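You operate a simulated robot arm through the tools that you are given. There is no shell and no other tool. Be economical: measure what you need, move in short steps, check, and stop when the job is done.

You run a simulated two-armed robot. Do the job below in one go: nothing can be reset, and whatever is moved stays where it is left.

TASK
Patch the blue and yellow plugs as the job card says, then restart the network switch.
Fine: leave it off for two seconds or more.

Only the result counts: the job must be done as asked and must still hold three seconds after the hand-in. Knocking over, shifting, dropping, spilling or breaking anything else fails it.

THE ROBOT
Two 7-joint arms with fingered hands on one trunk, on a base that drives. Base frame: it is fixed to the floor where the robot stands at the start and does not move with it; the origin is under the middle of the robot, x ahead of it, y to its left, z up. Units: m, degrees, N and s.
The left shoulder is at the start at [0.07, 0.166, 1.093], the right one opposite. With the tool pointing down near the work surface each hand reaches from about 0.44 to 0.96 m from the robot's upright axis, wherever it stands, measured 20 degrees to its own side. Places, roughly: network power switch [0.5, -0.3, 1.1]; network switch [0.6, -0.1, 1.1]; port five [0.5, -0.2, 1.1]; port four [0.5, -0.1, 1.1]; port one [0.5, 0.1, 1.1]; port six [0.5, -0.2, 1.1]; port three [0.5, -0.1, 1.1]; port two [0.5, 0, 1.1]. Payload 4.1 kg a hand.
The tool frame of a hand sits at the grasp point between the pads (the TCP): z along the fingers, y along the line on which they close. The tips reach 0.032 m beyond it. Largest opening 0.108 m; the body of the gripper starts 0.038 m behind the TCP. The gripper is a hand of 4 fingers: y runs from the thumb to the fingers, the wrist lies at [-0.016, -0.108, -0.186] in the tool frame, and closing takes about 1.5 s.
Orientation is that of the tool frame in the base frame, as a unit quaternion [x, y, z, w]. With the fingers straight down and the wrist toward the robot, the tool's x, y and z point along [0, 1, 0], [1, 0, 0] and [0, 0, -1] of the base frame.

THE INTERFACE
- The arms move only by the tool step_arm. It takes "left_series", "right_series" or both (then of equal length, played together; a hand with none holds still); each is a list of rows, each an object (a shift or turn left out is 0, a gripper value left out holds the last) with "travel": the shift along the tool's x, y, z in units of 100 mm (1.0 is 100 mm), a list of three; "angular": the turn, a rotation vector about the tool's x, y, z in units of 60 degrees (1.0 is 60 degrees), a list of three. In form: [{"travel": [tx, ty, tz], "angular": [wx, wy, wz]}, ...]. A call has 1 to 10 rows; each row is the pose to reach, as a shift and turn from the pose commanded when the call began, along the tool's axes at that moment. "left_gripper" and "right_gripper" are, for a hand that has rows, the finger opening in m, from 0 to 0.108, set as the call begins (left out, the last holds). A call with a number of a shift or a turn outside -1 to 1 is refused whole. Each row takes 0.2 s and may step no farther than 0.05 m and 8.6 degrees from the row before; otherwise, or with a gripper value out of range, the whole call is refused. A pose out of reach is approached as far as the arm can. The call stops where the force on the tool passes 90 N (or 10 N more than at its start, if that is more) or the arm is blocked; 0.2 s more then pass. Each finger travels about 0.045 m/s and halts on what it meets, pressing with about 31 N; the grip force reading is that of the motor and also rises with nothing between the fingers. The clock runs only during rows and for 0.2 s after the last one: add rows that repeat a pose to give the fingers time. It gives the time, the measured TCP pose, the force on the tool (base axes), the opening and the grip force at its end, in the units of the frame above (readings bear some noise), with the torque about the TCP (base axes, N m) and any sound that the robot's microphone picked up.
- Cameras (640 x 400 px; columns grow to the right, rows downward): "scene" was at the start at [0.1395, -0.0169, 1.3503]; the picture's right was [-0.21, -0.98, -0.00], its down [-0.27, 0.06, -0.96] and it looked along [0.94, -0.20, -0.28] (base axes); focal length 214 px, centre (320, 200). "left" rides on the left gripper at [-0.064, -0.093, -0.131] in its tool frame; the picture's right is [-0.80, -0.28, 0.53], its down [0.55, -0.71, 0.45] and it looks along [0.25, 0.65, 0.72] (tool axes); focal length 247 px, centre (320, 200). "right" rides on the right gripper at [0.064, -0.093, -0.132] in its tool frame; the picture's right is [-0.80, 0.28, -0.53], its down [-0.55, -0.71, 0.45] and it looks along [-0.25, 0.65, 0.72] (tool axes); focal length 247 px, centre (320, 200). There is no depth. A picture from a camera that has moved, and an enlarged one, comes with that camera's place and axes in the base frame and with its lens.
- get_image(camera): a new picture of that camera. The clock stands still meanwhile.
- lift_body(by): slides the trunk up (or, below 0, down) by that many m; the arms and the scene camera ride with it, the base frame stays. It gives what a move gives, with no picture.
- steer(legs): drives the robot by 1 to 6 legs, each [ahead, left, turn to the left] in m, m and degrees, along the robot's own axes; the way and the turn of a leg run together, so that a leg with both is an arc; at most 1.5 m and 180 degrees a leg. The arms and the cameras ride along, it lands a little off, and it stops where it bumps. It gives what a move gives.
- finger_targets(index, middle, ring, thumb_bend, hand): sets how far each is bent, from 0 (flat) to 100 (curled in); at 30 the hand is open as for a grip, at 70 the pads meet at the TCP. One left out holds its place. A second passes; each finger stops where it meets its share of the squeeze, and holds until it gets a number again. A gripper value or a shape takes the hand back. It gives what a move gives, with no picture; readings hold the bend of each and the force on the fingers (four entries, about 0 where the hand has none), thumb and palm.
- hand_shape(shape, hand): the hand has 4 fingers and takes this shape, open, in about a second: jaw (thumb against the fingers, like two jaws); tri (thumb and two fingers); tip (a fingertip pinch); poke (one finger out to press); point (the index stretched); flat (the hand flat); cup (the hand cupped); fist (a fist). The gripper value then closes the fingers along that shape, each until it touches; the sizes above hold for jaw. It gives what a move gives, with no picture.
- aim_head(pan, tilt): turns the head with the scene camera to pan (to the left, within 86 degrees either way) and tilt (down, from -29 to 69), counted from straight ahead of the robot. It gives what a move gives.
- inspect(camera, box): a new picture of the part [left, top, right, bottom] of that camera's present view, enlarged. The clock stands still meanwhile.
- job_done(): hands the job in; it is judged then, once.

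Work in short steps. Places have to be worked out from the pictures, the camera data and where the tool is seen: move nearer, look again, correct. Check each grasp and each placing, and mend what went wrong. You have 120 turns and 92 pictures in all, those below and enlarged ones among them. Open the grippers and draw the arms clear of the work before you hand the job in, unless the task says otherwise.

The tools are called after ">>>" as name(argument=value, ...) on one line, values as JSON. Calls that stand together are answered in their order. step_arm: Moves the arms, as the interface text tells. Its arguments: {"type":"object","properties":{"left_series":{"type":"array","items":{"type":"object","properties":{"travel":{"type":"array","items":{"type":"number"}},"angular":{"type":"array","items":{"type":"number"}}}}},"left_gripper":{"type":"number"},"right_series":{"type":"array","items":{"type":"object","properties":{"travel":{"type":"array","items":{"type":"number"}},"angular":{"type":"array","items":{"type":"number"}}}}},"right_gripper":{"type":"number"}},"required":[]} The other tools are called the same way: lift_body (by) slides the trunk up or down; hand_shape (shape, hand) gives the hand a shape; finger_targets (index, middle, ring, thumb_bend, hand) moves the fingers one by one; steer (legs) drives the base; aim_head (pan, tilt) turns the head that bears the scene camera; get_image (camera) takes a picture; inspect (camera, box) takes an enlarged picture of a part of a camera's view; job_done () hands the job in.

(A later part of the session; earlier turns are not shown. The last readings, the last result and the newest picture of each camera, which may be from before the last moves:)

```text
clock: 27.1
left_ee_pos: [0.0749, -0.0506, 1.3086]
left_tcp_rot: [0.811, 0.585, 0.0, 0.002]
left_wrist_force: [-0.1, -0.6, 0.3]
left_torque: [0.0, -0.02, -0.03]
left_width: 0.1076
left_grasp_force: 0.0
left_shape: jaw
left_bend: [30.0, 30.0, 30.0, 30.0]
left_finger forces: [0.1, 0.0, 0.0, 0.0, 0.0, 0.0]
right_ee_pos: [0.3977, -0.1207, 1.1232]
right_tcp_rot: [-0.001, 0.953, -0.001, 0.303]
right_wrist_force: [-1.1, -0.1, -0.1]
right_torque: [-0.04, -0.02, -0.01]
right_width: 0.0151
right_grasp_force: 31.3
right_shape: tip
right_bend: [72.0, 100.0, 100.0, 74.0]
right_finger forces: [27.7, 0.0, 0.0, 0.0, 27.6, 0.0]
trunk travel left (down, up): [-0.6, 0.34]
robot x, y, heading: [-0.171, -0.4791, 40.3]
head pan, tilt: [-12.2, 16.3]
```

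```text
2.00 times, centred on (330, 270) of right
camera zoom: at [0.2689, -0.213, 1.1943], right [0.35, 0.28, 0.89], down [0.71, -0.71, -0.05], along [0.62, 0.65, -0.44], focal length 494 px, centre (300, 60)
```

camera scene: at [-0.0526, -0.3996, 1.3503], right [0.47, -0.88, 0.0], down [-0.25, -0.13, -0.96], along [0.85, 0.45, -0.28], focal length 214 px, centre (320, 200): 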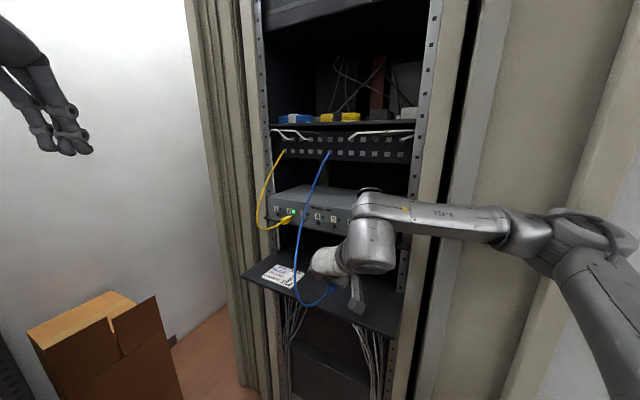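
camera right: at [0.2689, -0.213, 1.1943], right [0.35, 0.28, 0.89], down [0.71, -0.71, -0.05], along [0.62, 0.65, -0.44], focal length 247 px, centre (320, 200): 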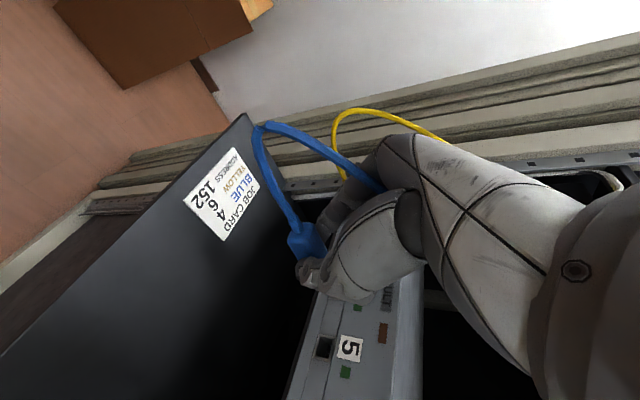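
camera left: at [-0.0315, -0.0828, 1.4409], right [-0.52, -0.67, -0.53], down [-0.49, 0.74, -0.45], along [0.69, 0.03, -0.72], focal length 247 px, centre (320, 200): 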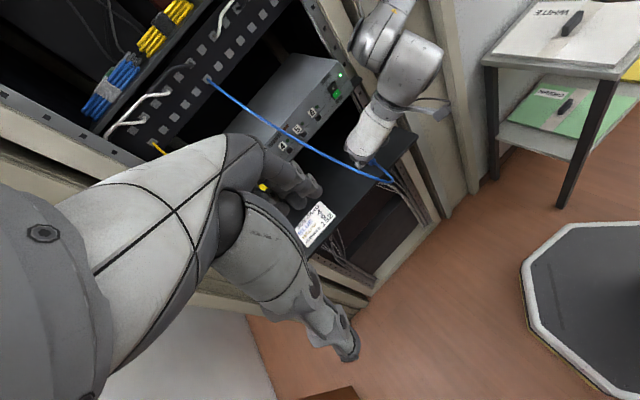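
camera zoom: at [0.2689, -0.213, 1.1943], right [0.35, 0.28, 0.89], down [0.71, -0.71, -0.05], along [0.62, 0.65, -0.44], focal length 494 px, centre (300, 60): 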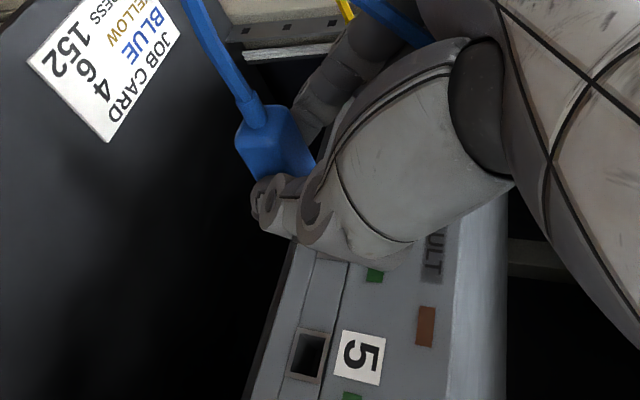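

The plug sits about 11 mm left of the TCP; measured in the same view, it needs about +3.5 mm in y and -3 mm in z to line up with port 4. I make that correction and advance until the tip is close to the face.

>>> step_arm(right_series=[{"travel": [-0.08, 0.035, 0.08]}, {"travel": [-0.245, 0.035, 0.209]}])

>>> inspect(camera="scene", box=[290, 200, 360, 250])

>>> inspect(camera="right", box=[250, 170, 410, 370])

```text
clock: 27.7
left_ee_pos: [0.0768, -0.0509, 1.3091]
left_tcp_rot: [0.812, 0.583, -0.002, 0.002]
left_wrist_force: [0.3, 0.9, -0.1]
left_torque: [-0.01, -0.01, -0.02]
left_width: 0.1076
left_grasp_force: 0.0
left_shape: jaw
left_bend: [30.0, 30.0, 30.0, 30.0]
left_finger forces: [0.1, 0.0, 0.1, 0.1, 0.0, 0.0]
right_ee_pos: [0.4126, -0.1194, 1.1202]
right_tcp_rot: [0.0, 0.954, 0.0, 0.3]
right_wrist_force: [0.6, -0.1, 0.3]
right_torque: [0.01, 0.03, 0.0]
right_width: 0.0148
right_grasp_force: 31.2
right_shape: tip
right_bend: [72.0, 100.0, 100.0, 74.0]
right_finger forces: [27.5, 0.0, 0.0, 0.1, 27.5, 0.1]
right hand out of reach, approached as far as the arm can: row 2
trunk travel left (down, up): [-0.6, 0.34]
robot x, y, heading: [-0.1717, -0.476, 40.1]
head pan, tilt: [-12.2, 16.3]
```

```text
8.00 times, centred on (325, 225) of scene
camera zoom: at [-0.0515, -0.4001, 1.3503], right [0.47, -0.88, 0.0], down [-0.25, -0.13, -0.96], along [0.85, 0.45, -0.28], focal length 1716 px, centre (280, 0)
```

zoom: 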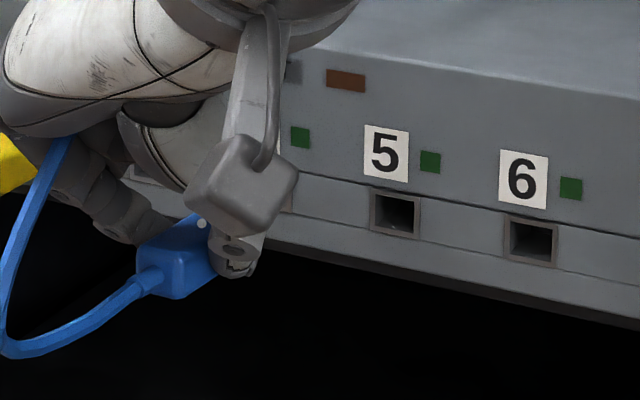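

```text
2.00 times, centred on (330, 270) of right
camera zoom: at [0.2833, -0.2111, 1.1914], right [0.35, 0.28, 0.89], down [0.71, -0.71, -0.05], along [0.62, 0.65, -0.45], focal length 494 px, centre (300, 60)
```

zoom: 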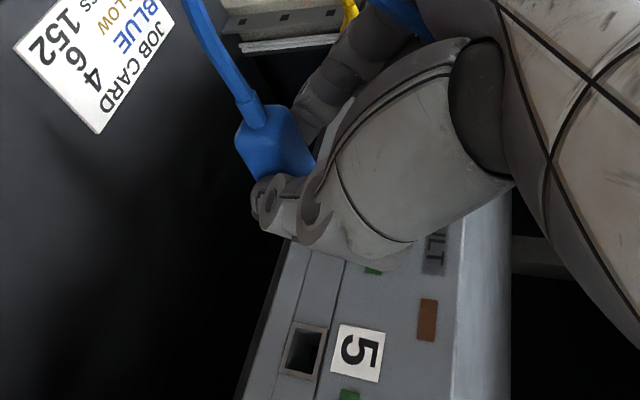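

The arm is at the edge of its reach at x=0.413. I pull the hand back and right, then drive the base a little forward-left so the target is comfortably reachable.

>>> step_arm(right_series=[{"travel": [0.3, -0.1, -0.21]}, {"travel": [0.5, -0.5, -0.35]}, {"travel": [0.655, -0.9, -0.46]}])

>>> steer(legs=[[0.096, 0.037, 0]])

>>> get_image(camera="scene")

```text
clock: 28.5
left_ee_pos: [0.0771, -0.0532, 1.3097]
left_tcp_rot: [0.812, 0.584, 0.0, 0.001]
left_wrist_force: [-0.7, 0.2, -0.3]
left_torque: [0.0, -0.03, 0.01]
left_width: 0.1076
left_grasp_force: 0.0
left_shape: jaw
left_bend: [30.0, 30.0, 30.0, 30.0]
left_finger forces: [0.0, 0.1, 0.1, 0.1, 0.0, 0.0]
right_ee_pos: [0.3326, -0.2106, 1.1188]
right_tcp_rot: [-0.001, 0.954, 0.0, 0.3]
right_wrist_force: [0.2, -0.4, 0.3]
right_torque: [0.02, 0.01, 0.06]
right_width: 0.015
right_grasp_force: 31.1
right_shape: tip
right_bend: [72.0, 100.0, 100.0, 74.0]
right_finger forces: [27.6, 0.1, 0.0, 0.0, 27.4, 0.0]
trunk travel left (down, up): [-0.6, 0.34]
robot x, y, heading: [-0.1731, -0.4797, 39.8]
head pan, tilt: [-12.2, 16.3]
```

```text
clock: 29.6
left_ee_pos: [0.1261, 0.0377, 1.3095]
left_tcp_rot: [0.811, 0.585, -0.002, 0.001]
left_wrist_force: [-0.5, 0.1, 0.3]
left_torque: [-0.04, 0.01, -0.02]
left_width: 0.1077
left_grasp_force: 0.0
left_shape: jaw
left_bend: [30.0, 30.0, 30.0, 30.0]
left_finger forces: [0.0, 0.1, 0.0, 0.0, 0.0, 0.0]
right_ee_pos: [0.3806, -0.1194, 1.1196]
right_tcp_rot: [-0.001, 0.953, -0.001, 0.302]
right_wrist_force: [-1.0, 0.3, -0.1]
right_torque: [0.01, 0.03, 0.0]
right_width: 0.0148
right_grasp_force: 31.2
right_shape: tip
right_bend: [72.0, 100.0, 100.0, 74.0]
right_finger forces: [27.5, 0.0, 0.1, 0.0, 27.5, 0.0]
trunk travel left (down, up): [-0.6, 0.34]
robot x, y, heading: [-0.118, -0.3941, 40.0]
head pan, tilt: [-12.2, 16.3]
```

```text
61 pictures are left
camera scene: at [-0.0025, -0.3105, 1.3503], right [0.47, -0.88, 0.0], down [-0.25, -0.13, -0.96], along [0.85, 0.45, -0.28], focal length 214 px, centre (320, 200)
```

scene: 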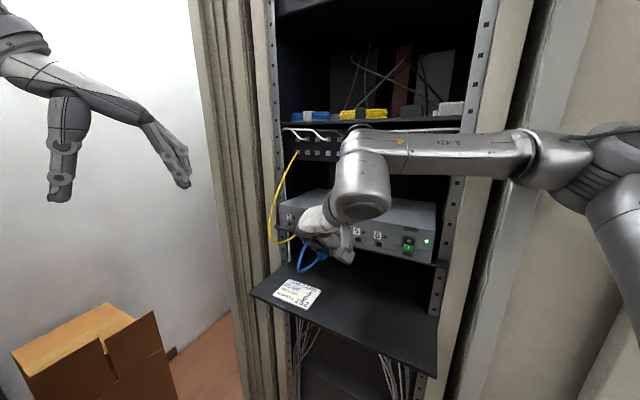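

Now I advance again to bring the tip just short of port 4.

>>> step_arm(right_series=[{"travel": [-0.2, 0.02, 0.14]}, {"travel": [-0.4, 0.025, 0.28]}])

>>> inspect(camera="scene", box=[300, 210, 390, 275])

>>> inspect(camera="right", box=[250, 170, 410, 370])

>>> get_image(camera="left")

```text
clock: 30.2
left_ee_pos: [0.1276, 0.0376, 1.3074]
left_tcp_rot: [0.812, 0.584, -0.001, 0.002]
left_wrist_force: [0.0, -0.2, -0.2]
left_torque: [0.0, 0.03, 0.0]
left_width: 0.1077
left_grasp_force: 0.1
left_shape: jaw
left_bend: [30.0, 30.0, 30.0, 30.0]
left_finger forces: [0.1, 0.0, 0.1, 0.1, 0.0, 0.0]
right_ee_pos: [0.432, -0.1157, 1.1183]
right_tcp_rot: [-0.002, 0.954, -0.001, 0.301]
right_wrist_force: [-0.1, 0.0, 0.6]
right_torque: [0.02, 0.02, 0.0]
right_width: 0.015
right_grasp_force: 31.1
right_shape: tip
right_bend: [72.0, 100.0, 100.0, 74.0]
right_finger forces: [27.6, 0.0, 0.0, 0.0, 27.5, 0.0]
trunk travel left (down, up): [-0.6, 0.34]
robot x, y, heading: [-0.1205, -0.3898, 40.2]
head pan, tilt: [-12.2, 16.3]
```

```text
6.15 times, centred on (345, 242) of scene
camera zoom: at [-0.0016, -0.3103, 1.3502], right [0.47, -0.88, 0.0], down [-0.25, -0.13, -0.96], along [0.85, 0.45, -0.28], focal length 1320 px, centre (166, -62)
```

zoom: 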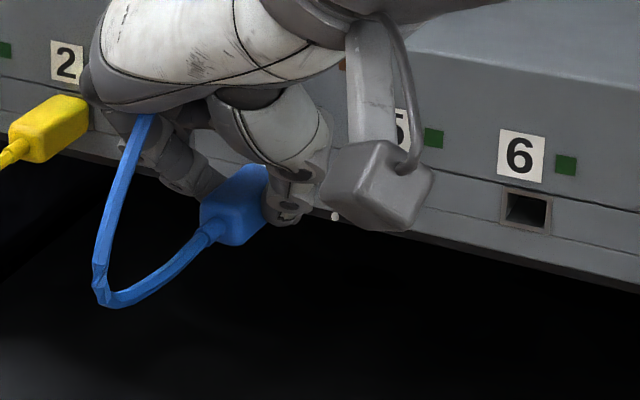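

```text
2.00 times, centred on (330, 270) of right
camera zoom: at [0.3036, -0.2076, 1.1902], right [0.35, 0.28, 0.89], down [0.71, -0.7, -0.05], along [0.61, 0.65, -0.45], focal length 494 px, centre (300, 60)
```

zoom: 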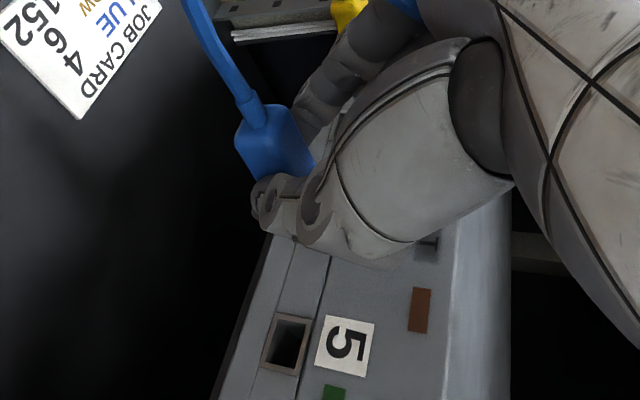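

```text
58 pictures are left
camera left: at [0.0182, 0.0082, 1.4402], right [-0.52, -0.67, -0.53], down [-0.49, 0.74, -0.45], along [0.69, 0.03, -0.72], focal length 247 px, centre (320, 200)
```

left: 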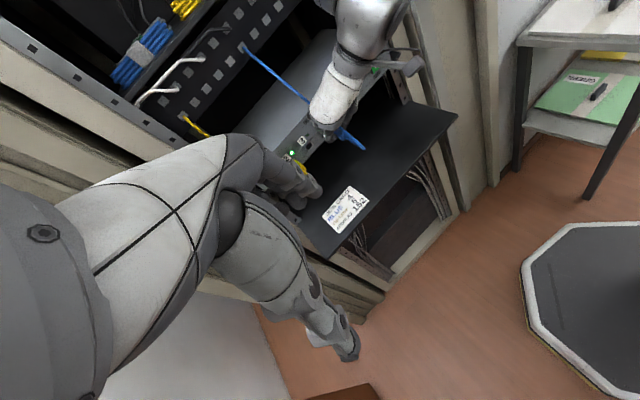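

In this view the plug's rear is at about (0.427, -0.105, 1.089). The seated yellow plug's rear is at x=0.457, and port 4 is at y≈-0.106. It lines up well, so I push in 31 mm in small steps.

>>> step_arm(right_series=[{"travel": [-0.065, -0.005, 0.0425]}, {"travel": [-0.13, -0.005, 0.085]}, {"travel": [-0.195, -0.005, 0.1275]}, {"travel": [-0.26, -0.005, 0.17]}])

>>> inspect(camera="scene", box=[280, 210, 370, 275])

```text
clock: 31.2
left_ee_pos: [0.1245, 0.0375, 1.3093]
left_tcp_rot: [0.811, 0.584, 0.0, 0.0]
left_wrist_force: [0.3, 0.6, -0.6]
left_torque: [0.03, 0.0, -0.02]
left_width: 0.1077
left_grasp_force: 0.0
left_shape: jaw
left_bend: [30.0, 30.0, 30.0, 30.0]
left_finger forces: [0.0, 0.0, 0.1, 0.1, 0.0, 0.0]
right_ee_pos: [0.4621, -0.1175, 1.1224]
right_tcp_rot: [0.0, 0.953, 0.001, 0.304]
right_wrist_force: [-9.3, 0.6, 2.8]
right_torque: [-0.03, 0.33, -0.02]
right_width: 0.0163
right_grasp_force: 31.6
right_shape: tip
right_bend: [72.0, 100.0, 100.0, 76.0]
right_finger forces: [26.6, 0.0, 0.1, 0.0, 27.8, 0.0]
trunk travel left (down, up): [-0.6, 0.34]
robot x, y, heading: [-0.1196, -0.3919, 40.2]
head pan, tilt: [-12.2, 16.3]
```

```text
6.15 times, centred on (325, 242) of scene
camera zoom: at [-0.0051, -0.3107, 1.3505], right [0.47, -0.88, 0.0], down [-0.25, -0.13, -0.96], along [0.85, 0.45, -0.28], focal length 1320 px, centre (289, -62)
```

zoom: 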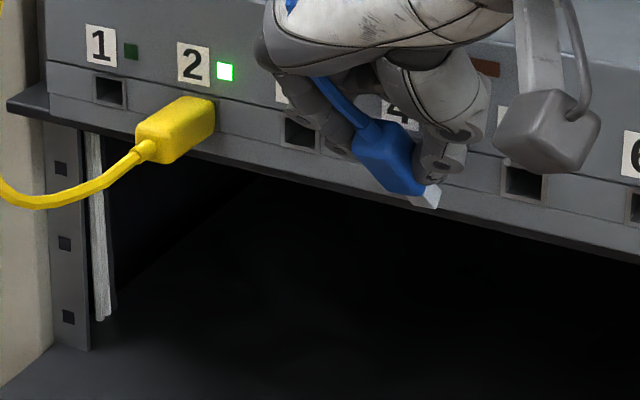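

The nose caught the face and the plug pivoted nose-down in the two-finger pinch. I back off and look closely before correcting.

>>> step_arm(right_series=[{"travel": [0.28, -0.02, -0.19]}, {"travel": [0.6, -0.02, -0.42]}])

>>> inspect(camera="scene", box=[290, 210, 380, 275])

>>> inspect(camera="right", box=[250, 170, 410, 370])

```text
clock: 31.8
left_ee_pos: [0.1262, 0.0388, 1.3077]
left_tcp_rot: [0.812, 0.584, -0.002, 0.002]
left_wrist_force: [1.0, 0.0, 0.1]
left_torque: [0.02, -0.02, 0.0]
left_width: 0.1072
left_grasp_force: 0.1
left_shape: jaw
left_bend: [30.0, 30.0, 30.0, 30.0]
left_finger forces: [0.0, 0.2, 0.2, 0.0, 0.1, 0.1]
right_ee_pos: [0.3907, -0.1198, 1.1189]
right_tcp_rot: [0.0, 0.954, -0.001, 0.3]
right_wrist_force: [0.5, -0.3, 0.1]
right_torque: [0.0, -0.01, 0.0]
right_width: 0.0163
right_grasp_force: 31.0
right_shape: tip
right_bend: [72.0, 100.0, 100.0, 76.0]
right_finger forces: [26.3, 0.0, 0.0, 0.1, 26.3, 0.0]
trunk travel left (down, up): [-0.6, 0.34]
robot x, y, heading: [-0.1211, -0.3942, 39.7]
head pan, tilt: [-12.2, 16.3]
```

```text
6.15 times, centred on (335, 242) of scene
camera zoom: at [-0.0025, -0.3101, 1.3503], right [0.47, -0.88, 0.0], down [-0.25, -0.13, -0.96], along [0.85, 0.45, -0.28], focal length 1320 px, centre (228, -62)
```

zoom: 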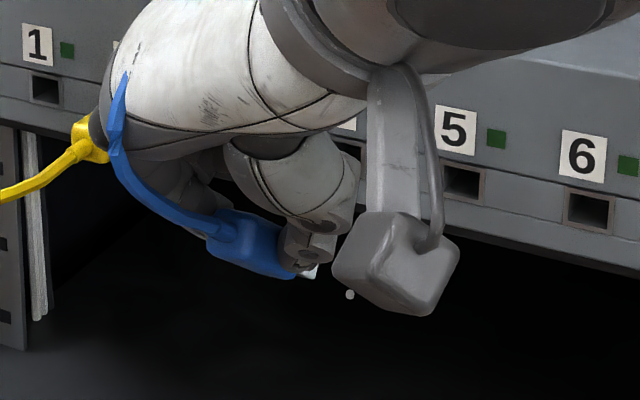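

```text
2.00 times, centred on (330, 270) of right
camera zoom: at [0.2624, -0.2113, 1.1906], right [0.35, 0.28, 0.89], down [0.71, -0.71, -0.05], along [0.62, 0.65, -0.45], focal length 494 px, centre (300, 60)
```

zoom: 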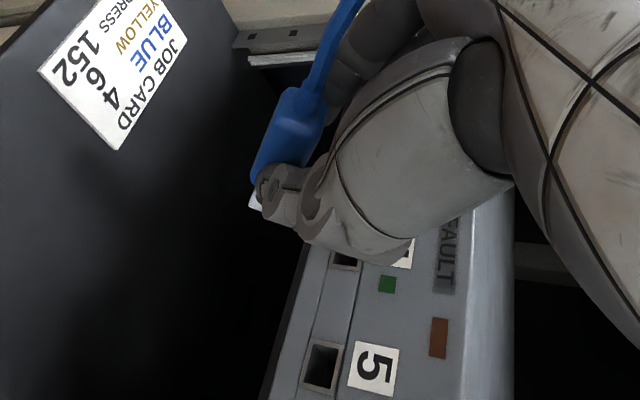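

The plug is pitched about 50° nose-down. I'll take it back to the shelf and press it flat, then regrasp with all the fingers for a firmer hold. I move down to clear space at y≈-0.195.

>>> step_arm(right_series=[{"travel": [0.16, -0.3, 0.25]}, {"travel": [0.32, -0.6, 0.5]}, {"travel": [0.49, -0.75, 0.75]}, {"travel": [0.65, -0.75, 1.0]}])

>>> step_arm(right_series=[{"travel": [0.115, 0, 0.164]}, {"travel": [0.19, 0, 0.27]}])

>>> inspect(camera="right", box=[220, 150, 400, 350])

>>> inspect(camera="scene", box=[280, 220, 440, 360])

```text
clock: 32.8
left_ee_pos: [0.1277, 0.0385, 1.3088]
left_tcp_rot: [0.812, 0.584, -0.002, 0.0]
left_wrist_force: [0.4, 1.3, -0.4]
left_torque: [-0.02, 0.0, -0.01]
left_width: 0.1077
left_grasp_force: 0.1
left_shape: jaw
left_bend: [30.0, 30.0, 30.0, 30.0]
left_finger forces: [0.0, 0.0, 0.0, 0.0, 0.0, 0.0]
right_ee_pos: [0.3933, -0.194, 1.001]
right_tcp_rot: [0.001, 0.954, -0.001, 0.301]
right_wrist_force: [0.5, 0.2, 0.4]
right_torque: [-0.01, 0.0, 0.01]
right_width: 0.016
right_grasp_force: 31.1
right_shape: tip
right_bend: [72.0, 100.0, 100.0, 76.0]
right_finger forces: [26.3, 0.0, 0.1, 0.0, 26.3, 0.0]
trunk travel left (down, up): [-0.6, 0.34]
robot x, y, heading: [-0.1184, -0.3895, 40.6]
head pan, tilt: [-12.2, 16.3]
```

```text
clock: 33.4
left_ee_pos: [0.1236, 0.0382, 1.3091]
left_tcp_rot: [0.812, 0.584, 0.001, 0.002]
left_wrist_force: [0.7, 0.7, -0.2]
left_torque: [0.02, -0.01, 0.02]
left_width: 0.1075
left_grasp_force: 0.2
left_shape: jaw
left_bend: [30.0, 30.0, 30.0, 30.0]
left_finger forces: [0.1, 0.0, 0.0, 0.0, 0.0, 0.0]
right_ee_pos: [0.3902, -0.1943, 0.9695]
right_tcp_rot: [0.0, 0.953, 0.0, 0.302]
right_wrist_force: [-0.4, 0.1, -0.4]
right_torque: [0.0, -0.01, 0.0]
right_width: 0.0166
right_grasp_force: 30.4
right_shape: tip
right_bend: [72.0, 100.0, 100.0, 76.0]
right_finger forces: [26.3, 0.0, 0.0, 0.0, 26.3, 0.0]
trunk travel left (down, up): [-0.6, 0.34]
robot x, y, heading: [-0.1229, -0.3907, 40.1]
head pan, tilt: [-12.2, 16.3]
```

```text
2.00 times, centred on (310, 250) of right
camera zoom: at [0.2618, -0.2869, 1.0411], right [0.35, 0.28, 0.89], down [0.71, -0.7, -0.05], along [0.62, 0.65, -0.44], focal length 494 px, centre (340, 100)
```

zoom: 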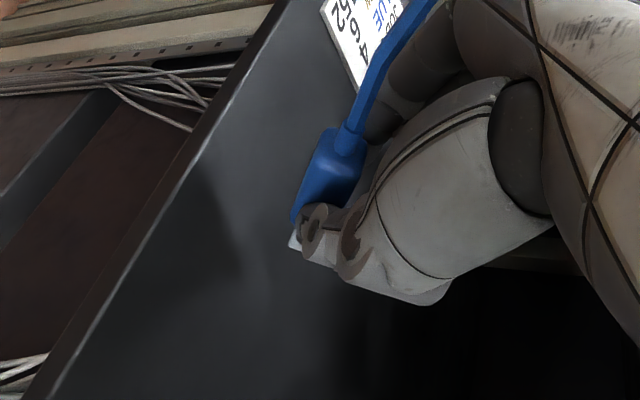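

```text
2.86 times, centred on (360, 290) of scene
camera zoom: at [-0.006, -0.3104, 1.3507], right [0.47, -0.88, 0.0], down [-0.25, -0.13, -0.96], along [0.85, 0.45, -0.28], focal length 613 px, centre (206, -57)
```

zoom: 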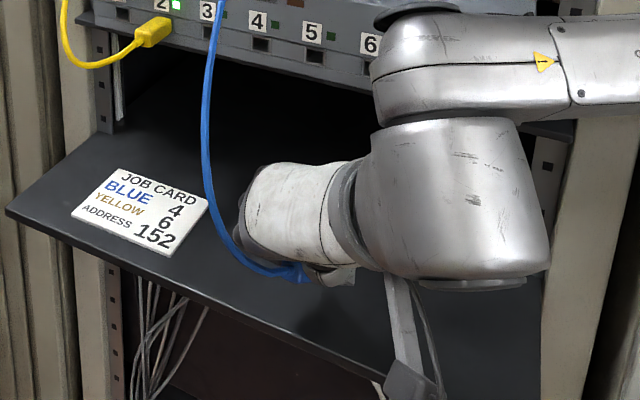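

Clear of the card. I press down slowly so that the shelf swings the nose up flat.

>>> step_arm(right_series=[{"travel": [0.07, 0, 0.1]}, {"travel": [0.14, 0, 0.2]}, {"travel": [0.2, 0, 0.285]}])

>>> inspect(camera="right", box=[220, 150, 400, 350])

```text
clock: 34.2
left_ee_pos: [0.1207, 0.0387, 1.3101]
left_tcp_rot: [0.812, 0.584, 0.001, 0.003]
left_wrist_force: [0.3, 0.2, 0.1]
left_torque: [-0.02, -0.04, 0.01]
left_width: 0.1077
left_grasp_force: 0.1
left_shape: jaw
left_bend: [30.0, 30.0, 30.0, 30.0]
left_finger forces: [0.1, 0.0, 0.0, 0.1, 0.0, 0.1]
right_ee_pos: [0.3892, -0.1936, 0.937]
right_tcp_rot: [-0.001, 0.953, 0.001, 0.303]
right_wrist_force: [-1.2, -0.2, 4.9]
right_torque: [0.02, -0.22, -0.04]
right_width: 0.0165
right_grasp_force: 31.1
right_shape: tip
right_bend: [72.0, 100.0, 100.0, 76.0]
right_finger forces: [26.6, 0.0, 0.1, 0.0, 26.9, 0.0]
trunk travel left (down, up): [-0.6, 0.34]
robot x, y, heading: [-0.121, -0.3895, 40.3]
head pan, tilt: [-12.2, 16.3]
```

```text
2.00 times, centred on (310, 250) of right
camera zoom: at [0.2606, -0.2866, 1.0076], right [0.34, 0.28, 0.9], down [0.71, -0.7, -0.05], along [0.62, 0.65, -0.44], focal length 494 px, centre (340, 100)
```

zoom: 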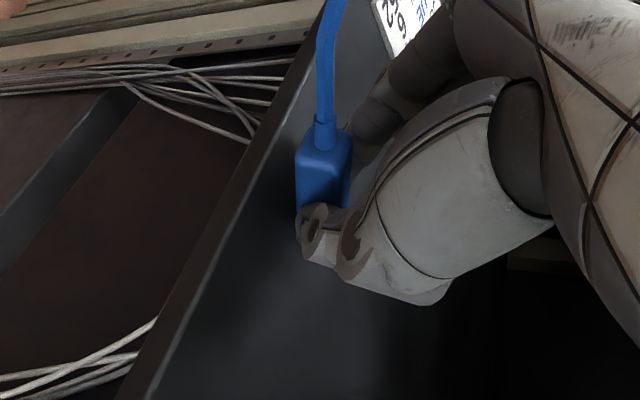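

It swings back as hoped; a few mm more, then I release it and rise to look.

>>> step_arm(right_series=[{"travel": [0.02, 0, 0.028]}, {"travel": [0.036, 0, 0.051]}])

>>> step_arm(right_series=[{"travel": [0, 0, 0]}, {"travel": [0, 0, 0]}, {"travel": [0, 0, 0]}, {"travel": [0, 0, 0]}, {"travel": [0, 0, 0]}, {"travel": [0, 0, 0]}, {"travel": [-0.1, 0, -0.15]}, {"travel": [-0.4, 0, -0.57]}], right_gripper=0.06)

>>> inspect(camera="right", box=[200, 120, 380, 320])

>>> inspect(camera="scene", box=[280, 220, 400, 340])

```text
clock: 34.8
left_ee_pos: [0.1199, 0.0367, 1.3108]
left_tcp_rot: [0.811, 0.585, 0.001, 0.001]
left_wrist_force: [-0.5, 0.1, -0.5]
left_torque: [0.01, 0.01, -0.02]
left_width: 0.1076
left_grasp_force: 0.1
left_shape: jaw
left_bend: [30.0, 30.0, 30.0, 30.0]
left_finger forces: [0.0, 0.0, 0.0, 0.0, 0.0, 0.0]
right_ee_pos: [0.3887, -0.1946, 0.9314]
right_tcp_rot: [0.0, 0.953, 0.0, 0.304]
right_wrist_force: [-5.6, -1.2, 20.0]
right_torque: [0.13, -0.33, 0.0]
right_width: 0.0167
right_grasp_force: 31.1
right_shape: tip
right_bend: [72.0, 100.0, 100.0, 76.0]
right_finger forces: [28.3, 0.1, 0.0, 0.0, 29.5, 0.0]
trunk travel left (down, up): [-0.6, 0.34]
robot x, y, heading: [-0.1266, -0.3903, 40.2]
head pan, tilt: [-12.2, 16.3]
```

```text
refused: row 8 steps farther than a row can; nothing moved
```

```text
2.00 times, centred on (290, 220) of right
camera zoom: at [0.2598, -0.2875, 1.0018], right [0.34, 0.28, 0.9], down [0.71, -0.7, -0.05], along [0.62, 0.65, -0.44], focal length 494 px, centre (380, 160)
```

zoom: 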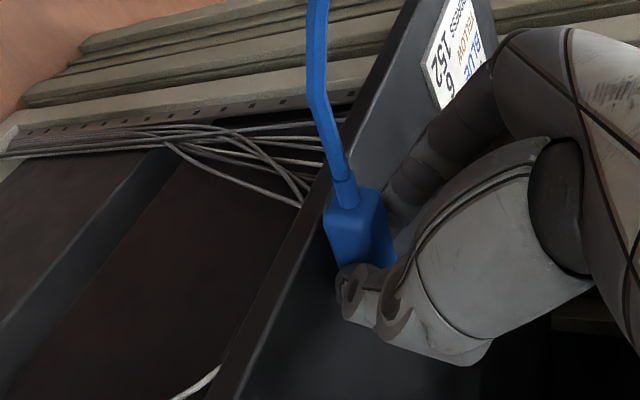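

```text
3.33 times, centred on (340, 280) of scene
camera zoom: at [-0.0096, -0.3115, 1.3512], right [0.47, -0.88, 0.0], down [-0.24, -0.13, -0.96], along [0.85, 0.45, -0.28], focal length 715 px, centre (253, -67)
```

zoom: 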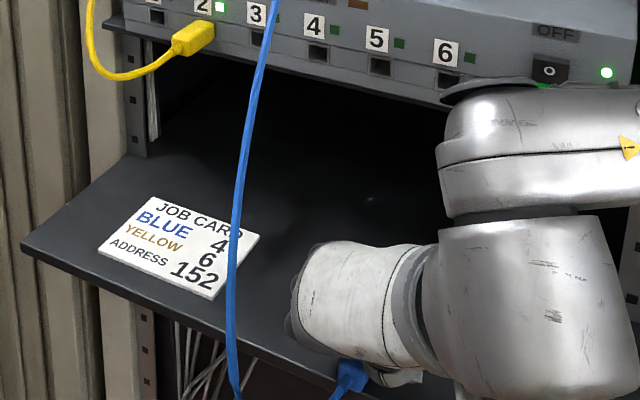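

It's flat now (20 N press) but close to the shelf's front edge. I ease up 3 mm and carry it 40 mm inward before releasing.

>>> step_arm(right_series=[{"travel": [-0.023, 0, -0.033]}, {"travel": [-0.186, 0, 0.082]}, {"travel": [-0.35, 0, 0.197]}, {"travel": [-0.34, 0, 0.213]}])

>>> step_arm(right_series=[{"travel": [0, 0, 0]}, {"travel": [0, 0, 0]}, {"travel": [0, 0, 0]}, {"travel": [0, 0, 0]}, {"travel": [0, 0, 0]}, {"travel": [0, 0, 0]}, {"travel": [-0.1, 0, -0.15]}, {"travel": [-0.28, 0, -0.4]}, {"travel": [-0.45, 0, -0.65]}], right_gripper=0.06)

>>> inspect(camera="right", box=[200, 120, 380, 320])

>>> inspect(camera="scene", box=[280, 220, 400, 340])

```text
clock: 35.8
left_ee_pos: [0.1243, 0.0381, 1.3092]
left_tcp_rot: [0.811, 0.585, 0.0, 0.001]
left_wrist_force: [-0.6, 0.7, -0.1]
left_torque: [0.0, 0.02, 0.01]
left_width: 0.1077
left_grasp_force: 0.0
left_shape: jaw
left_bend: [30.0, 30.0, 30.0, 30.0]
left_finger forces: [0.0, 0.1, 0.0, 0.0, 0.0, 0.1]
right_ee_pos: [0.4322, -0.1941, 0.9291]
right_tcp_rot: [-0.002, 0.953, 0.0, 0.301]
right_wrist_force: [-3.1, -0.2, 12.1]
right_torque: [0.1, -0.1, -0.02]
right_width: 0.0165
right_grasp_force: 31.8
right_shape: tip
right_bend: [72.0, 100.0, 100.0, 76.0]
right_finger forces: [37.7, 0.0, 0.0, 0.0, 31.2, 0.1]
trunk travel left (down, up): [-0.6, 0.34]
robot x, y, heading: [-0.1152, -0.3877, 40.2]
head pan, tilt: [-12.2, 16.3]
```

```text
clock: 37.8
left_ee_pos: [0.1256, 0.0392, 1.3079]
left_tcp_rot: [0.812, 0.584, -0.001, 0.002]
left_wrist_force: [-0.2, -0.5, 0.7]
left_torque: [0.0, -0.03, 0.01]
left_width: 0.1077
left_grasp_force: 0.1
left_shape: jaw
left_bend: [30.0, 30.0, 30.0, 30.0]
left_finger forces: [0.0, 0.1, 0.0, 0.0, 0.0, 0.0]
right_ee_pos: [0.4298, -0.1947, 1.0103]
right_tcp_rot: [-0.001, 0.954, 0.0, 0.301]
right_wrist_force: [-0.3, -0.6, -0.7]
right_torque: [0.02, 0.03, -0.03]
right_width: 0.0598
right_grasp_force: 0.2
right_shape: tip
right_bend: [31.0, 98.0, 99.0, 69.0]
right_finger forces: [0.0, 0.0, 0.0, 0.0, 0.0, 0.0]
trunk travel left (down, up): [-0.6, 0.34]
robot x, y, heading: [-0.1216, -0.3899, 40.2]
head pan, tilt: [-12.2, 16.3]
```

```text
2.00 times, centred on (290, 220) of right
camera zoom: at [0.3026, -0.287, 1.0802], right [0.35, 0.28, 0.89], down [0.71, -0.7, -0.05], along [0.62, 0.65, -0.45], focal length 494 px, centre (380, 160)
```

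zoom: 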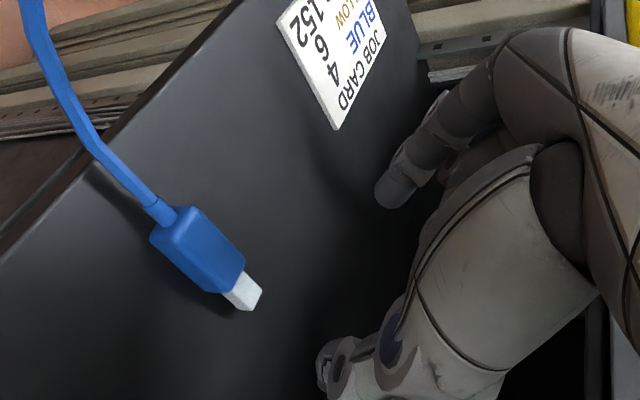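

```text
3.33 times, centred on (340, 280) of scene
camera zoom: at [-0.0032, -0.3109, 1.3503], right [0.47, -0.88, 0.0], down [-0.25, -0.13, -0.96], along [0.85, 0.45, -0.28], focal length 715 px, centre (253, -67)
```

zoom: 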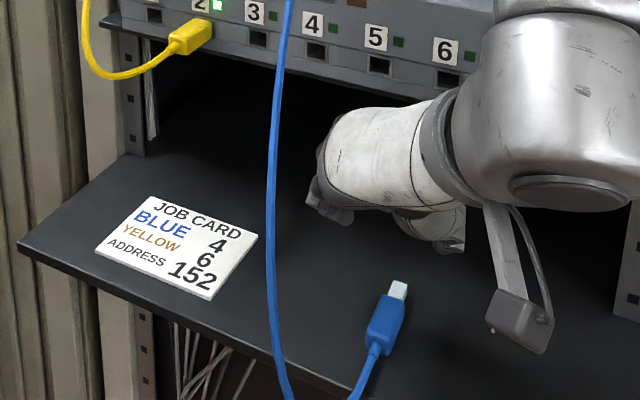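

The plug lies flat at about (0.422, -0.191) to (0.487, -0.187). I switch to the three-finger jaw for pitch stiffness and reduce the tilt to 13°. The same move matches the plug's 3.5° heading.

>>> hand_shape(hand="right", shape="jaw")

>>> step_arm(right_series=[{"angular": [0, 0.122, 0]}, {"angular": [0, 0.244, 0]}, {"angular": [0, 0.367, 0]}, {"angular": [0, 0.367, 0]}], right_gripper=0.065)

>>> step_arm(right_series=[{"travel": [0.02, 0.05, 0.15], "angular": [-0.013, 0, -0.057]}, {"travel": [0.05, 0.05, 0.35], "angular": [-0.013, 0, -0.057]}])

>>> inspect(camera="right", box=[200, 120, 400, 320])

>>> inspect(camera="scene", box=[290, 240, 400, 340])

```text
clock: 38.7
left_ee_pos: [0.1268, 0.0377, 1.3085]
left_tcp_rot: [0.811, 0.585, -0.002, 0.001]
left_wrist_force: [-0.3, 0.4, -0.4]
left_torque: [0.02, -0.02, 0.0]
left_width: 0.1074
left_grasp_force: 0.0
left_shape: jaw
left_bend: [30.0, 30.0, 30.0, 30.0]
left_finger forces: [0.0, 0.1, 0.0, 0.0, 0.0, 0.0]
right_ee_pos: [0.4297, -0.1941, 1.0082]
right_tcp_rot: [-0.002, 0.954, 0.0, 0.301]
right_wrist_force: [0.1, -1.0, -1.1]
right_torque: [0.03, -0.01, 0.0]
right_width: 0.1075
right_grasp_force: 0.1
right_shape: jaw
right_bend: [30.0, 30.0, 30.0, 30.0]
right_finger forces: [0.0, 0.0, 0.0, 0.0, 0.0, 0.0]
trunk travel left (down, up): [-0.6, 0.34]
robot x, y, heading: [-0.12, -0.3877, 40.1]
head pan, tilt: [-12.2, 16.3]
```

```text
clock: 39.7
left_ee_pos: [0.1275, 0.0373, 1.3083]
left_tcp_rot: [0.812, 0.584, -0.002, 0.001]
left_wrist_force: [-0.4, -0.3, -0.7]
left_torque: [-0.01, -0.01, -0.01]
left_width: 0.1079
left_grasp_force: 0.0
left_shape: jaw
left_bend: [30.0, 30.0, 30.0, 30.0]
left_finger forces: [0.0, 0.0, 0.0, 0.0, 0.0, 0.0]
right_ee_pos: [0.431, -0.1954, 1.0088]
right_tcp_rot: [0.0, 0.984, 0.0, 0.176]
right_wrist_force: [0.3, 0.3, 0.2]
right_torque: [-0.02, -0.02, -0.01]
right_width: 0.0655
right_grasp_force: 0.1
right_shape: jaw
right_bend: [28.0, 41.0, 38.0, 66.0]
right_finger forces: [0.1, 0.0, 0.1, 0.1, 0.0, 0.1]
right hand out of reach, approached as far as the arm can: row 3, 4
trunk travel left (down, up): [-0.6, 0.34]
robot x, y, heading: [-0.1233, -0.3891, 40.1]
head pan, tilt: [-12.2, 16.3]
```

```text
clock: 40.3
left_ee_pos: [0.1269, 0.0366, 1.3087]
left_tcp_rot: [0.812, 0.584, -0.001, 0.0]
left_wrist_force: [-0.6, -0.7, -0.1]
left_torque: [0.03, 0.02, 0.02]
left_width: 0.1076
left_grasp_force: 0.1
left_shape: jaw
left_bend: [30.0, 30.0, 30.0, 30.0]
left_finger forces: [0.0, 0.0, 0.0, 0.1, 0.0, 0.1]
right_ee_pos: [0.4412, -0.1902, 0.9744]
right_tcp_rot: [-0.03, 0.984, 0.004, 0.176]
right_wrist_force: [-0.6, 0.4, -0.3]
right_torque: [0.04, 0.06, -0.01]
right_width: 0.0651
right_grasp_force: 0.1
right_shape: jaw
right_bend: [28.0, 41.0, 38.0, 66.0]
right_finger forces: [0.0, 0.1, 0.0, 0.1, 0.0, 0.0]
right hand out of reach, approached as far as the arm can: row 1
trunk travel left (down, up): [-0.6, 0.34]
robot x, y, heading: [-0.125, -0.3904, 40.1]
head pan, tilt: [-12.2, 16.3]
```

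```text
2.00 times, centred on (300, 220) of right
camera zoom: at [0.3406, -0.2883, 1.076], right [0.55, 0.32, 0.77], down [0.71, -0.66, -0.23], along [0.44, 0.67, -0.59], focal length 494 px, centre (360, 160)
```

zoom: 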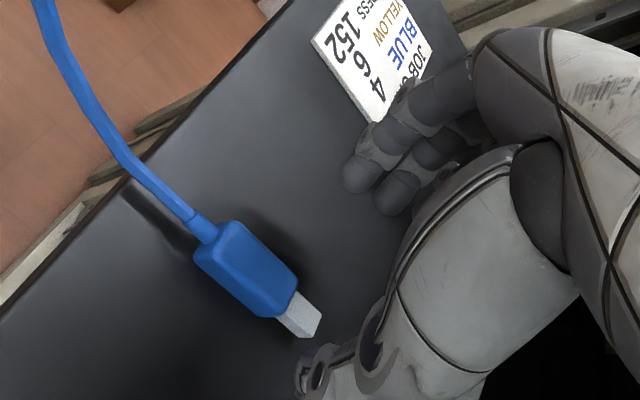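

```text
4.00 times, centred on (345, 290) of scene
camera zoom: at [-0.0014, -0.3125, 1.3503], right [0.47, -0.88, 0.0], down [-0.25, -0.13, -0.96], along [0.85, 0.45, -0.28], focal length 858 px, centre (220, -160)
```

zoom: 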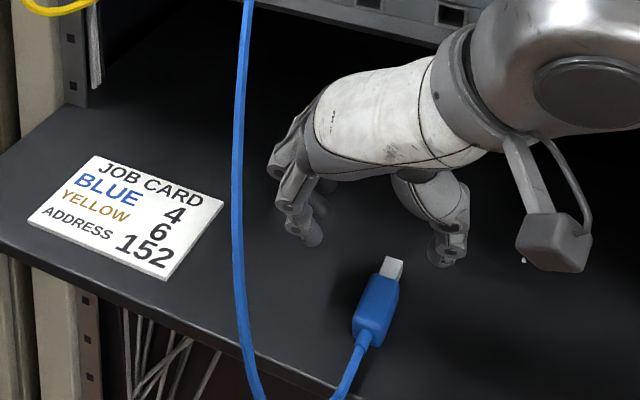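

Tilt settled at 20°, which will do. The thumb does little of the closing, so the plug should sit about 9 mm left of the TCP; I shift accordingly and lower around the plug.

>>> step_arm(right_series=[{"travel": [0.1, -0.09, 0.1]}, {"travel": [0.206, -0.09, 0.27]}])

>>> inspect(camera="right", box=[200, 120, 400, 320])

>>> inspect(camera="scene", box=[290, 240, 400, 340])

```text
clock: 40.9
left_ee_pos: [0.1278, 0.0381, 1.3096]
left_tcp_rot: [0.812, 0.583, -0.001, 0.001]
left_wrist_force: [0.1, 0.5, -0.9]
left_torque: [-0.01, 0.01, -0.01]
left_width: 0.1078
left_grasp_force: 0.1
left_shape: jaw
left_bend: [30.0, 30.0, 30.0, 30.0]
left_finger forces: [0.0, 0.0, 0.0, 0.0, 0.0, 0.0]
right_ee_pos: [0.4299, -0.199, 0.9392]
right_tcp_rot: [-0.03, 0.984, 0.001, 0.176]
right_wrist_force: [0.3, 0.6, 0.4]
right_torque: [-0.04, 0.02, -0.01]
right_width: 0.0655
right_grasp_force: 0.0
right_shape: jaw
right_bend: [28.0, 41.0, 38.0, 66.0]
right_finger forces: [0.1, 0.1, 0.0, 0.0, 0.0, 0.0]
trunk travel left (down, up): [-0.6, 0.34]
robot x, y, heading: [-0.1235, -0.3949, 39.8]
head pan, tilt: [-12.2, 16.3]
```

```text
2.00 times, centred on (300, 220) of right
camera zoom: at [0.3302, -0.2972, 1.0431], right [0.55, 0.32, 0.77], down [0.71, -0.67, -0.22], along [0.44, 0.67, -0.59], focal length 494 px, centre (360, 160)
```

zoom: 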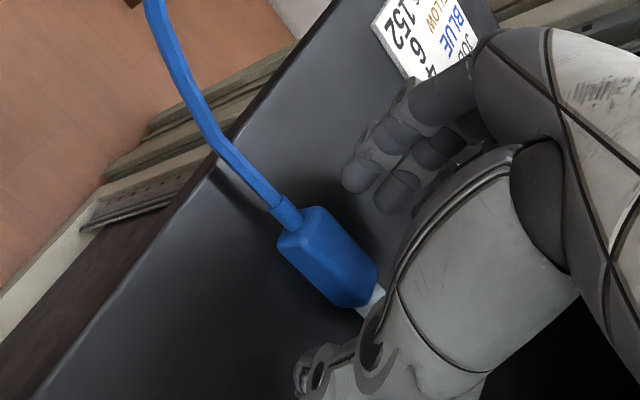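

```text
4.00 times, centred on (345, 290) of scene
camera zoom: at [-0.0013, -0.3112, 1.3502], right [0.47, -0.88, 0.0], down [-0.25, -0.13, -0.96], along [0.85, 0.45, -0.28], focal length 858 px, centre (220, -160)
```

zoom: 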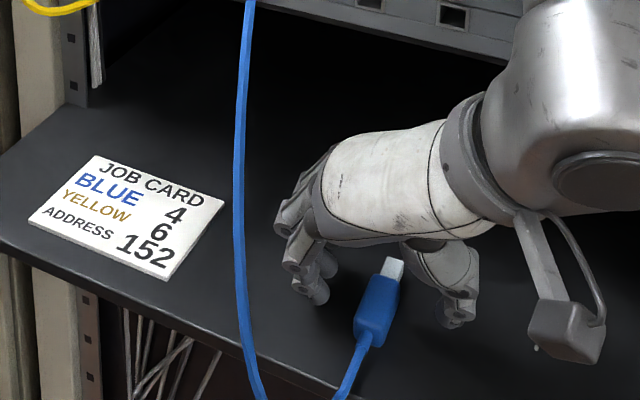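

The plug is nicely between fingers and thumb and nothing touches yet. I lower 4 mm more and close.

>>> step_arm(right_series=[{"travel": [0.015, 0, 0.038]}])

>>> step_arm(right_series=[{"travel": [0, 0, 0]}, {"travel": [0, 0, 0]}, {"travel": [0, 0, 0]}, {"travel": [0, 0, 0]}, {"travel": [0, 0, 0]}, {"travel": [0, 0, 0]}, {"travel": [0, 0, 0]}, {"travel": [0, 0, 0]}], right_gripper=0.004)

>>> inspect(camera="right", box=[200, 120, 400, 320])

>>> inspect(camera="scene", box=[290, 240, 400, 340])

```text
clock: 41.3
left_ee_pos: [0.1262, 0.0379, 1.3082]
left_tcp_rot: [0.811, 0.585, -0.001, 0.001]
left_wrist_force: [0.0, -0.9, -0.8]
left_torque: [-0.02, 0.01, 0.0]
left_width: 0.1073
left_grasp_force: 0.1
left_shape: jaw
left_bend: [30.0, 30.0, 30.0, 30.0]
left_finger forces: [0.0, 0.0, 0.0, 0.1, 0.0, 0.0]
right_ee_pos: [0.4294, -0.1998, 0.9364]
right_tcp_rot: [-0.031, 0.984, 0.0, 0.176]
right_wrist_force: [-0.3, -0.1, 0.3]
right_torque: [-0.01, 0.03, 0.0]
right_width: 0.0655
right_grasp_force: 0.0
right_shape: jaw
right_bend: [28.0, 41.0, 38.0, 66.0]
right_finger forces: [0.0, 0.0, 0.0, 0.0, 0.0, 0.0]
trunk travel left (down, up): [-0.6, 0.34]
robot x, y, heading: [-0.1198, -0.3879, 40.1]
head pan, tilt: [-12.2, 16.3]
```

```text
clock: 43.1
left_ee_pos: [0.1273, 0.0366, 1.3075]
left_tcp_rot: [0.812, 0.584, -0.001, 0.001]
left_wrist_force: [-0.8, -0.9, 0.1]
left_torque: [-0.01, 0.04, -0.01]
left_width: 0.1077
left_grasp_force: 0.0
left_shape: jaw
left_bend: [30.0, 30.0, 30.0, 30.0]
left_finger forces: [0.0, 0.0, 0.1, 0.0, 0.0, 0.0]
right_ee_pos: [0.4284, -0.1992, 0.9378]
right_tcp_rot: [-0.031, 0.984, 0.002, 0.176]
right_wrist_force: [-0.3, -0.7, 0.9]
right_torque: [-0.05, 0.0, 0.01]
right_width: 0.0149
right_grasp_force: 30.8
right_shape: jaw
right_bend: [72.0, 62.0, 69.0, 75.0]
right_finger forces: [16.6, 10.0, 0.0, 0.1, 26.8, 0.0]
trunk travel left (down, up): [-0.6, 0.34]
robot x, y, heading: [-0.1216, -0.3899, 39.9]
head pan, tilt: [-12.2, 16.3]
```

```text
2.00 times, centred on (300, 220) of right
camera zoom: at [0.3293, -0.2971, 1.0397], right [0.54, 0.32, 0.77], down [0.71, -0.67, -0.22], along [0.44, 0.67, -0.59], focal length 494 px, centre (360, 160)
```

zoom: 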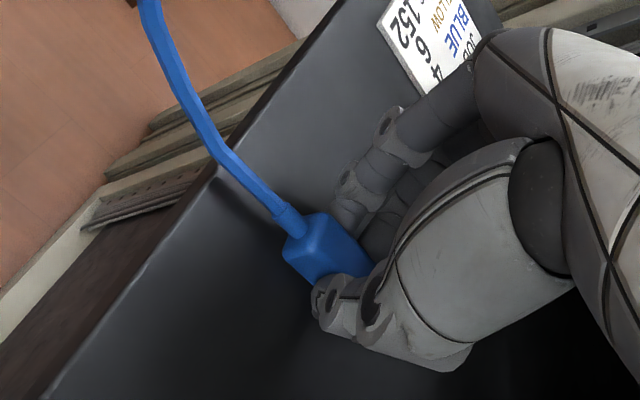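

```text
4.00 times, centred on (345, 290) of scene
camera zoom: at [-0.0026, -0.3109, 1.3503], right [0.47, -0.88, 0.0], down [-0.25, -0.13, -0.96], along [0.85, 0.45, -0.28], focal length 858 px, centre (220, -160)
```

zoom: 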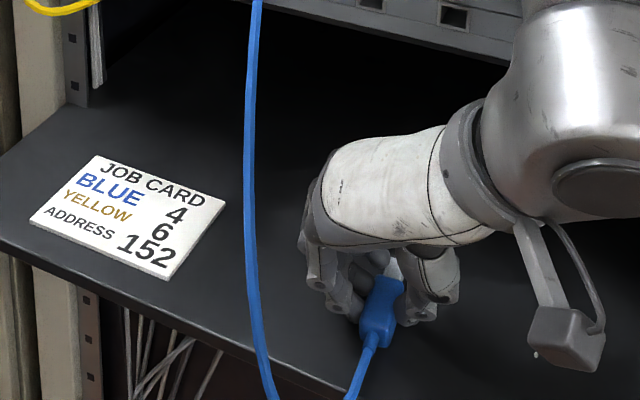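

A firm three-point hold: index 16.6 N, middle 10 N, thumb 26.8 N. I lift it and square its heading.

>>> step_arm(right_series=[{"travel": [-0.07, 0, -0.19]}, {"travel": [-0.06, 0, -0.45]}, {"travel": [0.03, 0, -0.73], "angular": [0.01, 0, 0.027]}, {"travel": [0.11, 0, -1.0], "angular": [0.0202, 0, 0.0547]}])

>>> step_arm(right_series=[{"travel": [-0.12, 0.25, -0.3]}, {"travel": [-0.25, 0.5, -0.6]}, {"travel": [-0.32, 0.78, -0.86]}])

>>> inspect(camera="scene", box=[290, 210, 380, 275])

>>> inspect(camera="right", box=[230, 150, 410, 370])

```text
clock: 44.1
left_ee_pos: [0.124, 0.0386, 1.3084]
left_tcp_rot: [0.812, 0.584, -0.001, 0.002]
left_wrist_force: [0.0, -0.1, -0.6]
left_torque: [-0.03, 0.0, -0.03]
left_width: 0.1078
left_grasp_force: 0.0
left_shape: jaw
left_bend: [30.0, 30.0, 30.0, 30.0]
left_finger forces: [0.0, 0.1, 0.0, 0.0, 0.0, 0.1]
right_ee_pos: [0.3847, -0.2028, 1.0283]
right_tcp_rot: [0.0, 0.984, -0.005, 0.178]
right_wrist_force: [-1.5, 0.3, 0.7]
right_torque: [0.0, 0.02, -0.03]
right_width: 0.0151
right_grasp_force: 30.7
right_shape: jaw
right_bend: [72.0, 62.0, 69.0, 75.0]
right_finger forces: [16.6, 10.2, 0.0, 0.0, 26.7, 0.0]
trunk travel left (down, up): [-0.6, 0.34]
robot x, y, heading: [-0.121, -0.3881, 39.9]
head pan, tilt: [-12.2, 16.3]
```

```text
clock: 44.9
left_ee_pos: [0.1226, 0.0355, 1.3103]
left_tcp_rot: [0.812, 0.583, 0.001, 0.002]
left_wrist_force: [-0.7, -0.4, 0.1]
left_torque: [-0.01, 0.02, 0.0]
left_width: 0.1078
left_grasp_force: 0.1
left_shape: jaw
left_bend: [30.0, 30.0, 30.0, 30.0]
left_finger forces: [0.0, 0.0, 0.0, 0.0, 0.2, 0.1]
right_ee_pos: [0.3825, -0.125, 1.1224]
right_tcp_rot: [0.0, 0.984, -0.004, 0.178]
right_wrist_force: [-0.2, -0.4, -0.5]
right_torque: [-0.04, -0.02, -0.01]
right_width: 0.0151
right_grasp_force: 31.0
right_shape: jaw
right_bend: [72.0, 62.0, 69.0, 75.0]
right_finger forces: [16.5, 10.3, 0.0, 0.0, 26.9, 0.0]
trunk travel left (down, up): [-0.6, 0.34]
robot x, y, heading: [-0.1262, -0.391, 40.1]
head pan, tilt: [-12.2, 16.3]
```

```text
6.15 times, centred on (335, 242) of scene
camera zoom: at [-0.0072, -0.3122, 1.3507], right [0.47, -0.88, 0.0], down [-0.25, -0.13, -0.96], along [0.85, 0.45, -0.28], focal length 1320 px, centre (228, -62)
```

zoom: 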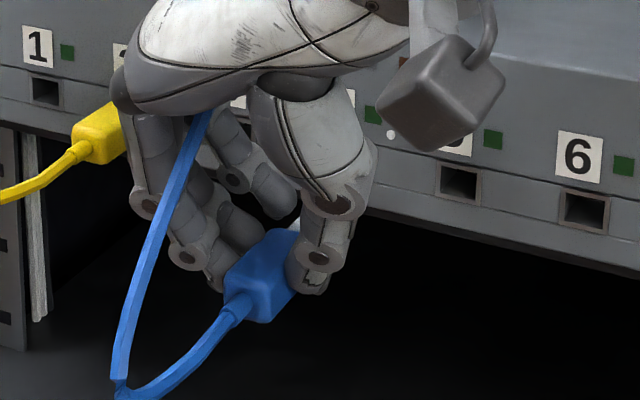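

```text
1.82 times, centred on (320, 260) of right
camera zoom: at [0.2762, -0.2158, 1.2237], right [0.56, 0.29, 0.78], down [0.67, -0.71, -0.22], along [0.49, 0.64, -0.59], focal length 449 px, centre (320, 91)
```

zoom: 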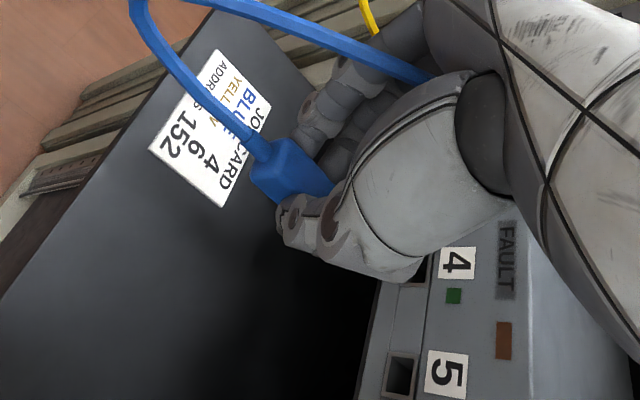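

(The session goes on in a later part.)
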